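You operate a simulated robot arm through the tools that you are given. There is no shell and no other tool. Be economical: measure what you need, move in short steps, check, and stop when the job is done.

Carry out the task below with a simulated robot arm. There is one attempt and no reset: what you move stays moved.

TASK
Stack the filter box that says "cool" from the top of the camera bench on top of the filter box labelled "soft".
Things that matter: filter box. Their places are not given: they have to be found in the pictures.

It is judged by the outcome, as a careful person would: the job done as asked, and still so three seconds after it is handed in. It fails if anything else is knocked over, pushed out of place, dropped, spilled or broken.

THE ROBOT
A 6-joint arm with a two-finger parallel gripper, fixed in place. Base frame: the origin is at the foot of the arm, x ahead of it, y to its left, z up; the work surface is at about z = 0. Lengths are in m, angles in rad, forces in N, time in s.
With the tool pointing down near the work surface it reaches from about 0.14 to 0.58 m from the base axis. Its first joint turns from -1.152 to 1.152 rad. Payload 2.1 kg.
Tool frame: the origin (TCP) lies between the finger pads and is the grasp point; the fingertips stand 0.03 m ahead of it; z points along the fingers, y is the line along which they close. The gripper opens to 0.094 m. The fingers are 0.028 m wide and 0.01 m thick; the gripper's body (0.05 by 0.096 m) begins 0.055 m behind the TCP.
Orientation is that of the tool frame in the base frame, as a unit quaternion [w, x, y, z]. With the fingers straight down and closing along the base's y, the tool's x points along the base's -x, its y along +y and its z along -z.

THE INTERFACE
- The arm moves only by the tool servo_tool. Its argument "deltas" is one flat list of numbers, 5 for each row, row after row: the shift along the base's x, y, z in m, then the turn about the base's z in rad, then the closure, from 0 (fully open) to 1 (shut). In form: [dx, dy, dz, twist, jaw, dx, dy, dz, twist, jaw, ...]. A call has 1 to 8 rows; each row shifts and turns the commanded pose from where the row before left it. A row lasts 0.2 s, in which the tool goes at most 0.05 m and 0.15 rad; a call with a longer step from one row to the next is refused whole, and so is a gripper value outside its range. A pose out of reach is approached as far as the arm can. The call stops where the force on the tool passes 40 N (or 10 N more than at its start, if that is more) or the arm is blocked; 0.2 s more then pass. The fingers move at their own pace (about 0.072 m/s each) and stop on an object; they squeeze with about 28 N. The grip force told is the motor's: it shows also when the fingers shut on nothing. Time passes only in rows, and 0.2 s behind the last, so rows that do not move let the fingers close. It gives the time, the measured TCP pose, the force on the tool (base axes), the opening and the grip force at its end, in the units of the frame above (readings bear some noise).
- Cameras (640 x 400 px; columns grow to the right, rows downward): "scene" is fixed at [0.0555, -0.3633, 0.498]; the picture's right is [0.81, -0.59, 0.00], its down [-0.26, -0.36, -0.90] and it looks along [0.53, 0.73, -0.44] (base axes); focal length 296 px, centre (320, 200). "wrist" rides on the gripper at [-0.037, 0, -0.058] in the tool frame; the picture's right is [0.00, -1.00, 0.00], its down [0.97, 0.00, -0.24] and it looks along [0.24, 0.00, 0.97] (tool axes); focal length 218 px, centre (320, 200).
- camera(camera): a new picture of that camera. No time passes.
- probe_pixels(camera, pixels): for up to 12 pixels [column, row] of the newest picture of that camera ("zoom" is the newest enlarged one), the place [x, y, z] in the base frame of the surface seen there, good to about 0.003 m. No time passes.
- close_up(camera, box): a new picture of the part [left, top, right, bottom] of that camera's present view, enlarged. No time passes.
- close_job(): hands the job in; it is judged then, once.

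Work in short steps. Measure before you move; look again where a grasp or a placing could have gone wrong, and mend it. You have 60 turns and 20 pictures in all, the two below and enlarged ones among them. Open the gripper and draw the arm clear of the work before you hand the job in, unless the task says otherwise; then end with one line.

The tools are called after "Call:" as name(argument=value, ...) on one line, values as JSON. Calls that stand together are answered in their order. servo_tool: Moves the arm, as the interface text tells. Its arguments: {"type":"object","properties":{"deltas":{"type":"array","items":{"type":"number"}}},"required":["deltas"]} The other tools are called the same way: camera (camera) takes a picture; probe_pixels (camera, pixels) gives the place of the surface under pixels of a picture; close_up (camera, box) takes an enlarged picture of a part of a camera's view; close_job () hands the job in.

At the start:

```text
t: 0.0
position: [0.3475, 0.167, 0.3199]
ee_rot: [0.0, 0.0, 1.0, 0.0]
ft_force: [0.1, -0.3, -0.2]
grip_width: 0.0941
gripper_force: 0.1
```

scene: 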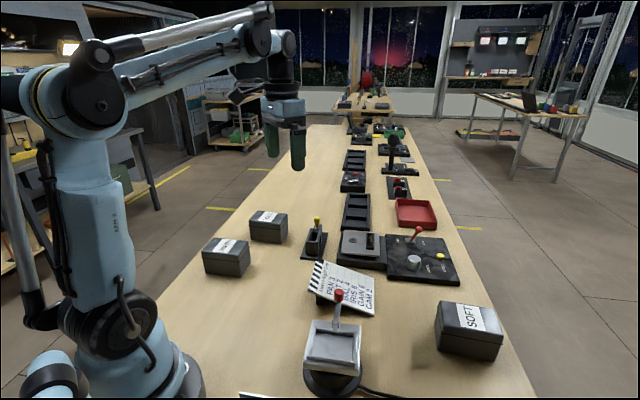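
wrist: 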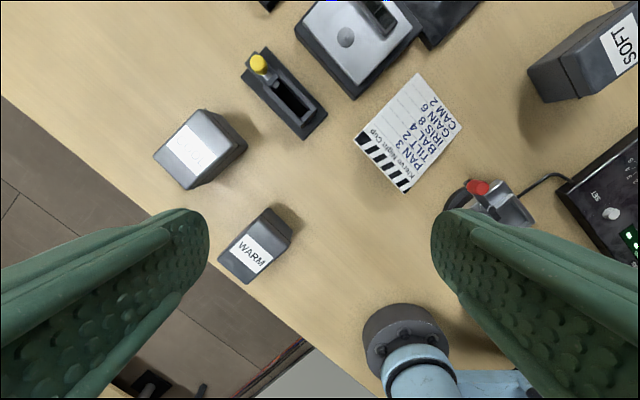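

Two boxes sit at the left, at scene (267,226) and (226,257), and SOFT is at (470,330). I enlarge the view to read the labels.

Call:
close_up(camera="scene", box=[190, 195, 310, 285])

Call:
close_up(camera="wrist", box=[140, 90, 320, 300])

```text
4.44 times, centred on (250, 240) of scene
```

zoom: 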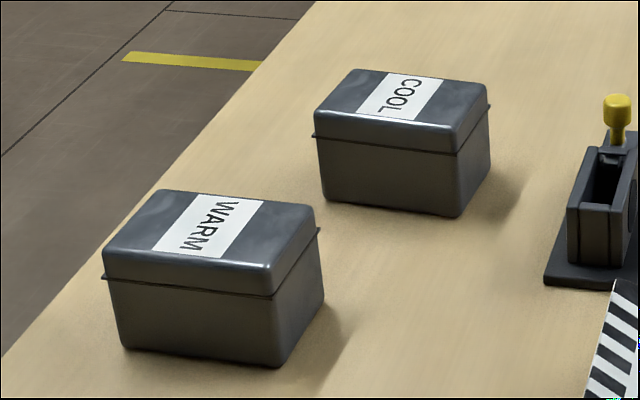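

```text
1.90 times, centred on (230, 195) of wrist
```

zoom: 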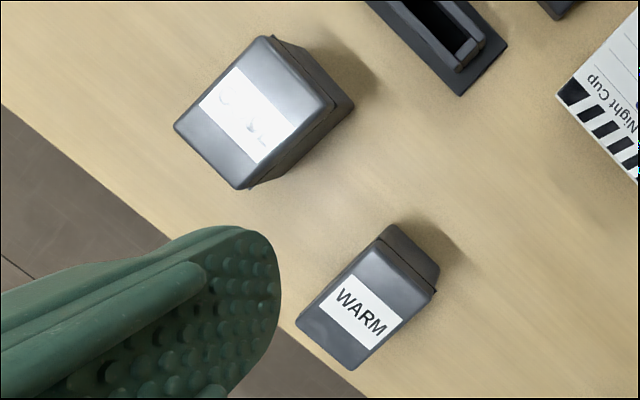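

COOL is the far box, zoom (255,115). I probe its top corners in the zoom, and SOFT's top in the scene.

Call:
probe_pixels(camera="zoom", pixels=[[264, 44], [181, 126], [240, 182], [325, 103], [252, 113], [225, 80], [285, 145], [230, 220], [370, 150], [358, 320]])

Call:
close_up(camera="scene", box=[410, 280, 530, 370])

```text
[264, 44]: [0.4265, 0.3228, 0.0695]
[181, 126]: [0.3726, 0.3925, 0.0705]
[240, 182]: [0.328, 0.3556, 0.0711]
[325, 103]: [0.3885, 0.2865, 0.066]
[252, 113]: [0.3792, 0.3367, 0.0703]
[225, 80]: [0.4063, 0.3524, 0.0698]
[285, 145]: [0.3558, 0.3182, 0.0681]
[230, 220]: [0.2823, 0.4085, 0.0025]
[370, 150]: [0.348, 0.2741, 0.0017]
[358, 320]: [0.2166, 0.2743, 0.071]
```

```text
4.44 times, centred on (470, 325) of scene
```

zoom: 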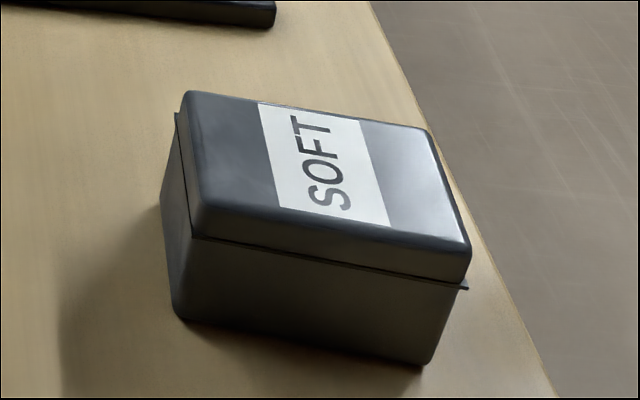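

Now SOFT's top corners in the zoom.

Call:
probe_pixels(camera="zoom", pixels=[[192, 97], [425, 133], [466, 245], [205, 222], [320, 165], [350, 200], [280, 130], [425, 345], [180, 295]])

```text
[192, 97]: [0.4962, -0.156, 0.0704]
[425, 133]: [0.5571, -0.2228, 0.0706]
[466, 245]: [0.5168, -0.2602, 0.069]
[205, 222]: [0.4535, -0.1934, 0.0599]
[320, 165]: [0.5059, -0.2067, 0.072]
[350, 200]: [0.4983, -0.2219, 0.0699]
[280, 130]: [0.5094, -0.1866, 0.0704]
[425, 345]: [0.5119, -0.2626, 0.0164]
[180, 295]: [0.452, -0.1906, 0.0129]
```

COOL: centre about (0.379,0.339), top 0.071, long axis about -51°. SOFT: centre about (0.506,-0.208), long axis about -47.5°. I move above COOL and turn by -0.89.

Call:
servo_tool(deltas=[0.00525, 0.0285, -0.017, -0.148, 0, 0.00525, 0.0285, -0.017, -0.148, 0, 0.00525, 0.0285, -0.017, -0.148, 0, 0.00525, 0.0285, -0.017, -0.148, 0, 0.00525, 0.0285, -0.017, -0.148, 0, 0.00525, 0.0285, -0.017, -0.148, 0, 0, 0, 0, 0, 0])

Call:
camera(camera="wrist")

```text
t: 1.6
position: [0.3795, 0.3388, 0.2182]
ee_rot: [0.0, 0.431, 0.903, -0.001]
ft_force: [0.4, -0.3, -0.1]
grip_width: 0.094
gripper_force: 0.0
```

```text
14 pictures are left
```

wrist: 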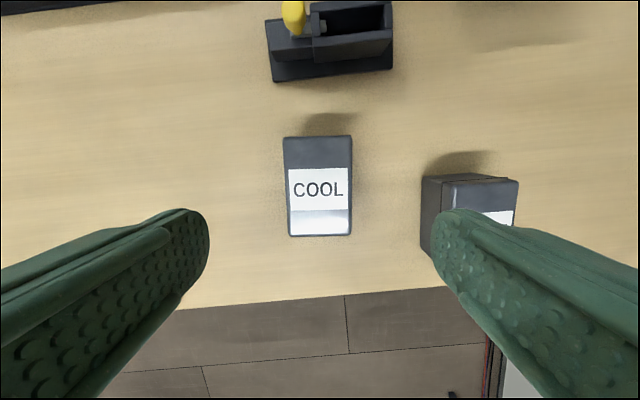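

The label reads COOL and the box is centred between the fingers. I probe the top corners to refine centre and yaw.

Call:
probe_pixels(camera="wrist", pixels=[[286, 140], [349, 138], [348, 233], [292, 233], [287, 185], [349, 185], [424, 200], [424, 185]])

```text
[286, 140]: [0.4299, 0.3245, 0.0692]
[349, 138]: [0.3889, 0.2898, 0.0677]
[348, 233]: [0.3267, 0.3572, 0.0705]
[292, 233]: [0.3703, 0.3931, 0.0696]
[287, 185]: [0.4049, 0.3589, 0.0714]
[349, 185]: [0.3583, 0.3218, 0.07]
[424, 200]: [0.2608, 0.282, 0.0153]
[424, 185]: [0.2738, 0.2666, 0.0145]
```

The pose is good. I lower to z≈0.048.

Call:
servo_tool(deltas=[0, 0.002, -0.034, 0, 0, 0, 0, -0.034, 0, 0, 0, 0, -0.034, 0, 0, 0, 0, -0.034, 0, 0, 0, 0, -0.02, 0, 0, 0, 0, -0.014, 0, 0, 0, 0, 0, 0, 0])

```text
t: 3.2
position: [0.381, 0.3398, 0.0466]
ee_rot: [0.0, 0.429, 0.903, 0.0]
ft_force: [0.1, 0.0, 0.4]
grip_width: 0.094
gripper_force: 0.2
```

Down with no contact, so I close on it.

Call:
servo_tool(deltas=[0, 0, 0, 0, 0.4, 0, 0, 0, 0, 1, 0, 0, 0, 0, 1, 0, 0, 0, 0, 1, 0, 0, 0, 0, 1])

```text
t: 4.4
position: [0.3795, 0.3394, 0.0467]
ee_rot: [-0.001, 0.429, 0.903, 0.0]
ft_force: [0.3, 0.5, 0.2]
grip_width: 0.0702
gripper_force: 28.6
```

The box is gripped at 0.070 wide. I lift slowly to z≈0.25.

Call:
servo_tool(deltas=[0, 0, 0.015, 0, 1, 0, 0, 0.03, 0, 1, 0, 0, 0.035, 0, 1, 0, 0, 0.035, 0, 1, 0, 0, 0.035, 0, 1, 0, 0, 0.035, 0, 1, 0, 0, 0.018, 0, 1, 0, 0, 0, 0, 1])

Call:
camera(camera="scene")

```text
t: 6.2
position: [0.38, 0.3421, 0.2496]
ee_rot: [0.0, 0.43, 0.903, 0.0]
ft_force: [-0.6, 0.2, -0.9]
grip_width: 0.0702
gripper_force: 28.1
```

```text
13 pictures are left
```

scene: 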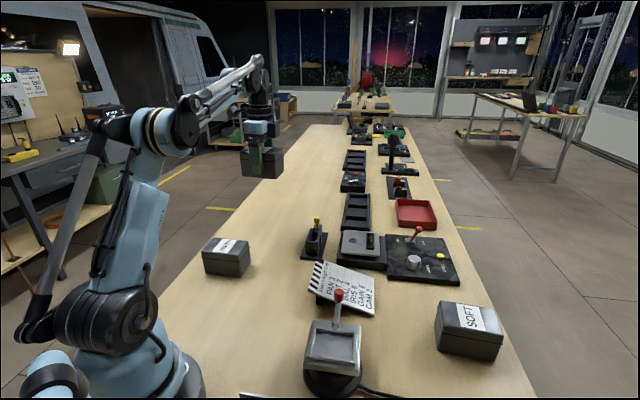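

Lifted cleanly. I carry it across at this height toward SOFT.

Call:
servo_tool(deltas=[0.005, -0.02, 0, 0, 1, 0.009, -0.038, 0, 0, 1, 0.009, -0.038, 0, 0, 1, 0.009, -0.038, 0, 0, 1, 0.009, -0.038, 0, 0, 1, 0.009, -0.038, 0, 0, 1, 0.009, -0.038, 0, 0, 1, 0.005, -0.02, 0, 0, 1])

Call:
servo_tool(deltas=[0.005, -0.02, 0, 0, 1, 0.009, -0.039, 0, 0, 1, 0.01, -0.039, 0, 0.01, 1, 0.01, -0.039, 0, 0.01, 1, 0.01, -0.039, 0, 0.01, 1, 0.01, -0.039, 0, 0.01, 1, 0.008, -0.039, 0, 0.01, 1, 0, -0.025, 0, 0, 1])

Call:
camera(camera="wrist")

Call:
camera(camera="scene")

```text
t: 8.0
position: [0.4445, 0.0714, 0.2491]
ee_rot: [0.0, 0.43, 0.903, 0.0]
ft_force: [-0.5, -0.3, -2.6]
grip_width: 0.0702
gripper_force: 27.8
```

```text
t: 9.8
position: [0.5052, -0.1937, 0.2484]
ee_rot: [-0.001, 0.407, 0.914, 0.0]
ft_force: [0.0, -0.2, -3.7]
grip_width: 0.0701
gripper_force: 28.2
out of reach, approached as far as the arm can: row 8
```

```text
12 pictures are left
```

wrist: 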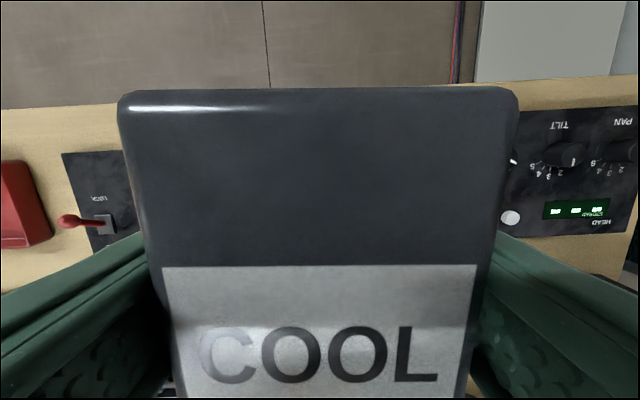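

```text
11 pictures are left
```

scene: 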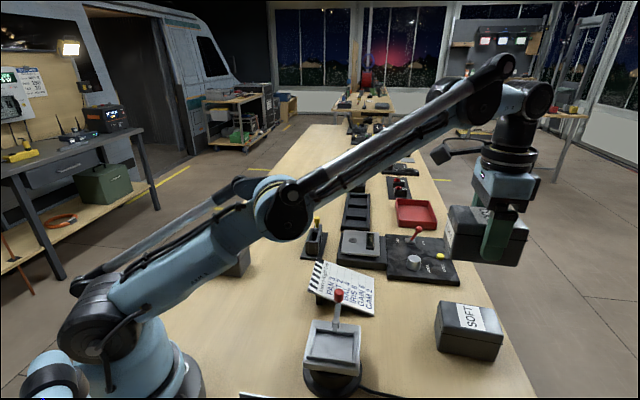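

That height is at the edge of reach, so I descend to z≈0.165, where the box bottom is still about 0.045 above SOFT.

Call:
servo_tool(deltas=[0, 0, -0.02, 0, 1, 0, 0, -0.03, 0, 1, 0, 0, -0.02, 0, 1, 0, 0, -0.013, 0, 1, 0, 0, 0, 0, 1])

Call:
camera(camera="scene")

```text
t: 11.0
position: [0.5051, -0.1938, 0.1674]
ee_rot: [0.0, 0.406, 0.914, 0.0]
ft_force: [0.6, -0.1, -2.2]
grip_width: 0.0703
gripper_force: 27.9
```

```text
10 pictures are left
```

scene: 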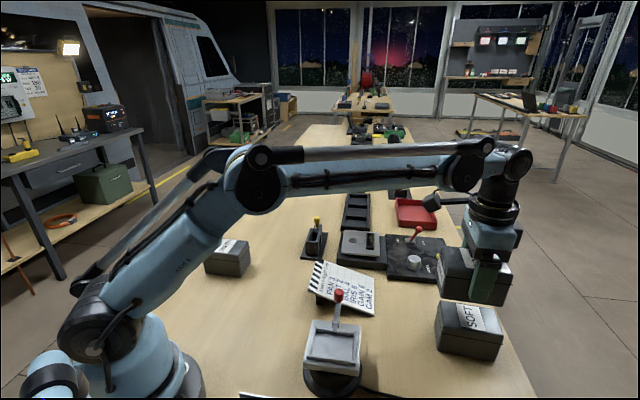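

Now I make the fine shift in y to the SOFT centre.

Call:
servo_tool(deltas=[0.0005, -0.007, -0.005, 0, 1, 0.0005, -0.007, -0.005, 0, 1, 0, 0, -0.005, 0, 1, 0, 0, 0, 0, 1])

Call:
close_up(camera="scene", box=[400, 220, 540, 370])

```text
t: 12.0
position: [0.5062, -0.2082, 0.1526]
ee_rot: [0.001, 0.407, 0.913, 0.0]
ft_force: [1.2, 0.4, -2.0]
grip_width: 0.0701
gripper_force: 28.2
```

```text
2.67 times, centred on (470, 295) of scene
```

zoom: 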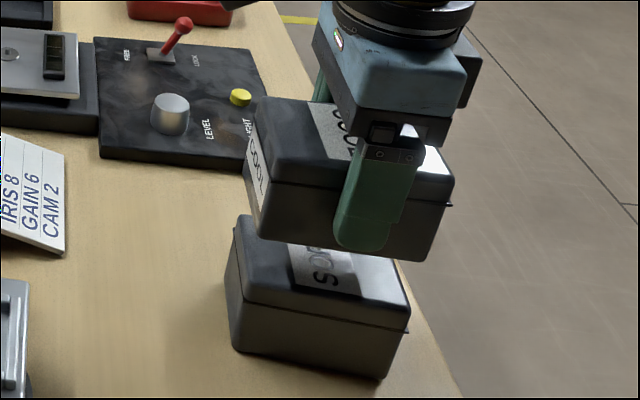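

It looks aligned. I check edge positions of the held box against SOFT.

Call:
probe_pixels(camera="zoom", pixels=[[266, 225], [425, 255], [300, 225], [238, 340], [378, 372], [280, 345], [246, 170], [230, 280], [448, 203], [406, 330]])

```text
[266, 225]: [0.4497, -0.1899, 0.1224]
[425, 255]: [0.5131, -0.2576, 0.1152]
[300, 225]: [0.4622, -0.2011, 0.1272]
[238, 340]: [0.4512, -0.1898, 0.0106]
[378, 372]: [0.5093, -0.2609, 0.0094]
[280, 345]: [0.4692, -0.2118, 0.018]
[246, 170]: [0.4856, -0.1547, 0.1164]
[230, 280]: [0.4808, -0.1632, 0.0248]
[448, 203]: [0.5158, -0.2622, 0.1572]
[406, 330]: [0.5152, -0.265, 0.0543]
```

The edges match within about 2 mm. I lower slowly to contact, expected at z≈0.118.

Call:
servo_tool(deltas=[0, 0, -0.012, 0, 1, 0, 0, -0.01, 0, 1, 0, 0, -0.006, 0, 1, 0, 0, -0.003, 0, 1, 0, 0, -0.002, 0, 1, 0, 0, 0, 0, 1])

```text
t: 13.4
position: [0.5056, -0.2085, 0.1185]
ee_rot: [0.0, 0.407, 0.914, 0.0]
ft_force: [0.2, -0.1, -3.1]
grip_width: 0.0703
gripper_force: 28.0
```

The force still reads as weight only. I go down in 1 mm steps.

Call:
servo_tool(deltas=[0, 0, -0.001, 0, 1, 0, 0, 0, 0, 1])

Call:
servo_tool(deltas=[0, 0, -0.001, 0, 1, 0, 0, 0, 0, 1])

Call:
close_up(camera="scene", box=[400, 240, 540, 370])

```text
t: 14.0
position: [0.5047, -0.209, 0.1188]
ee_rot: [0.0, 0.407, 0.913, 0.0]
ft_force: [0.1, 0.0, -2.3]
grip_width: 0.0702
gripper_force: 28.1
```

```text
t: 14.6
position: [0.5051, -0.2076, 0.1168]
ee_rot: [0.0, 0.406, 0.914, 0.0]
ft_force: [-0.4, -1.2, -2.1]
grip_width: 0.0702
gripper_force: 28.2
```

```text
3.08 times, centred on (470, 305) of scene
```

zoom: 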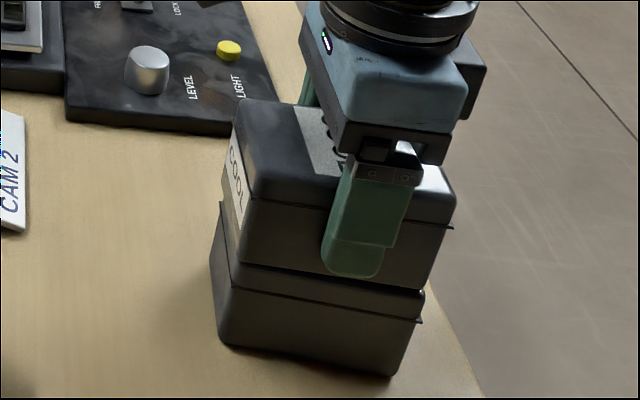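

It is nearly touching, so I continue in 1 mm steps.

Call:
servo_tool(deltas=[0, 0, -0.001, 0, 1, 0, 0, 0, 0, 1])

Call:
servo_tool(deltas=[0, 0, -0.001, 0, 1, 0, 0, 0, 0, 1])

```text
t: 15.2
position: [0.5042, -0.2087, 0.1168]
ee_rot: [0.0, 0.407, 0.914, -0.001]
ft_force: [-1.6, 1.3, 13.0]
grip_width: 0.0702
gripper_force: 27.8
```

```text
t: 15.8
position: [0.5053, -0.2087, 0.1155]
ee_rot: [0.001, 0.407, 0.914, 0.0]
ft_force: [0.3, -0.5, 30.3]
grip_width: 0.0706
gripper_force: 28.2
```

Contact is made. I back off about 1.5 mm to relieve the pressure, then open slowly.

Call:
servo_tool(deltas=[0, 0, 0.0012, 0, 1, 0, 0, 0, 0, 0.2, 0, 0, 0, 0, 0.1, 0, 0, 0, 0, 0, 0, 0, 0, 0, 0])

Call:
close_up(camera="scene", box=[400, 240, 540, 370])

```text
t: 17.0
position: [0.5051, -0.2077, 0.1165]
ee_rot: [0.0, 0.406, 0.914, 0.0]
ft_force: [-0.6, -0.4, -0.6]
grip_width: 0.0943
gripper_force: 0.1
```

```text
3.08 times, centred on (470, 305) of scene
```

zoom: 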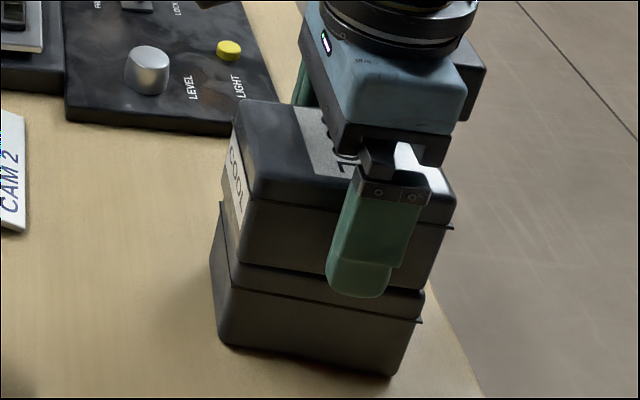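

Released and stable. I go straight up, then back.

Call:
servo_tool(deltas=[0, 0, 0.01, 0, 0, 0, 0, 0.02, 0, 0, 0, 0, 0.03, 0, 0, 0, 0, 0.03, 0, 0, 0, 0, 0.02, 0, 0, -0.03, 0.03, 0.01, 0, 0, -0.03, 0.035, 0.01, 0, 0, -0.03, 0.035, 0, 0, 0])

Call:
servo_tool(deltas=[-0.03, 0.035, 0, 0, 0, -0.03, 0.035, 0, 0, 0, -0.02, 0.035, 0, 0, 0, 0, 0.035, 0, 0, 0, 0, 0, 0, 0, 0])

Call:
camera(camera="scene")

```text
t: 18.8
position: [0.4175, -0.108, 0.2471]
ee_rot: [0.0, 0.408, 0.913, 0.0]
ft_force: [0.9, -1.2, 0.9]
grip_width: 0.094
gripper_force: 0.1
```

```text
t: 20.0
position: [0.3369, 0.0322, 0.2456]
ee_rot: [0.0, 0.407, 0.914, 0.0]
ft_force: [0.4, -0.4, 0.4]
grip_width: 0.0939
gripper_force: 0.0
```

```text
6 pictures are left
```

scene: 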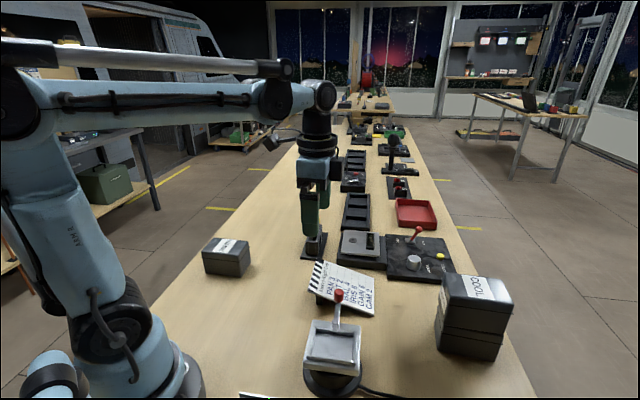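

The stack stands square, everything else is in place and the arm is clear.

Call:
close_job()

```text
The job is handed in.
```

The "cool" filter box is stacked squarely on top of the "soft" box; the gripper is open, the arm is clear and nothing else in the final picture has moved.
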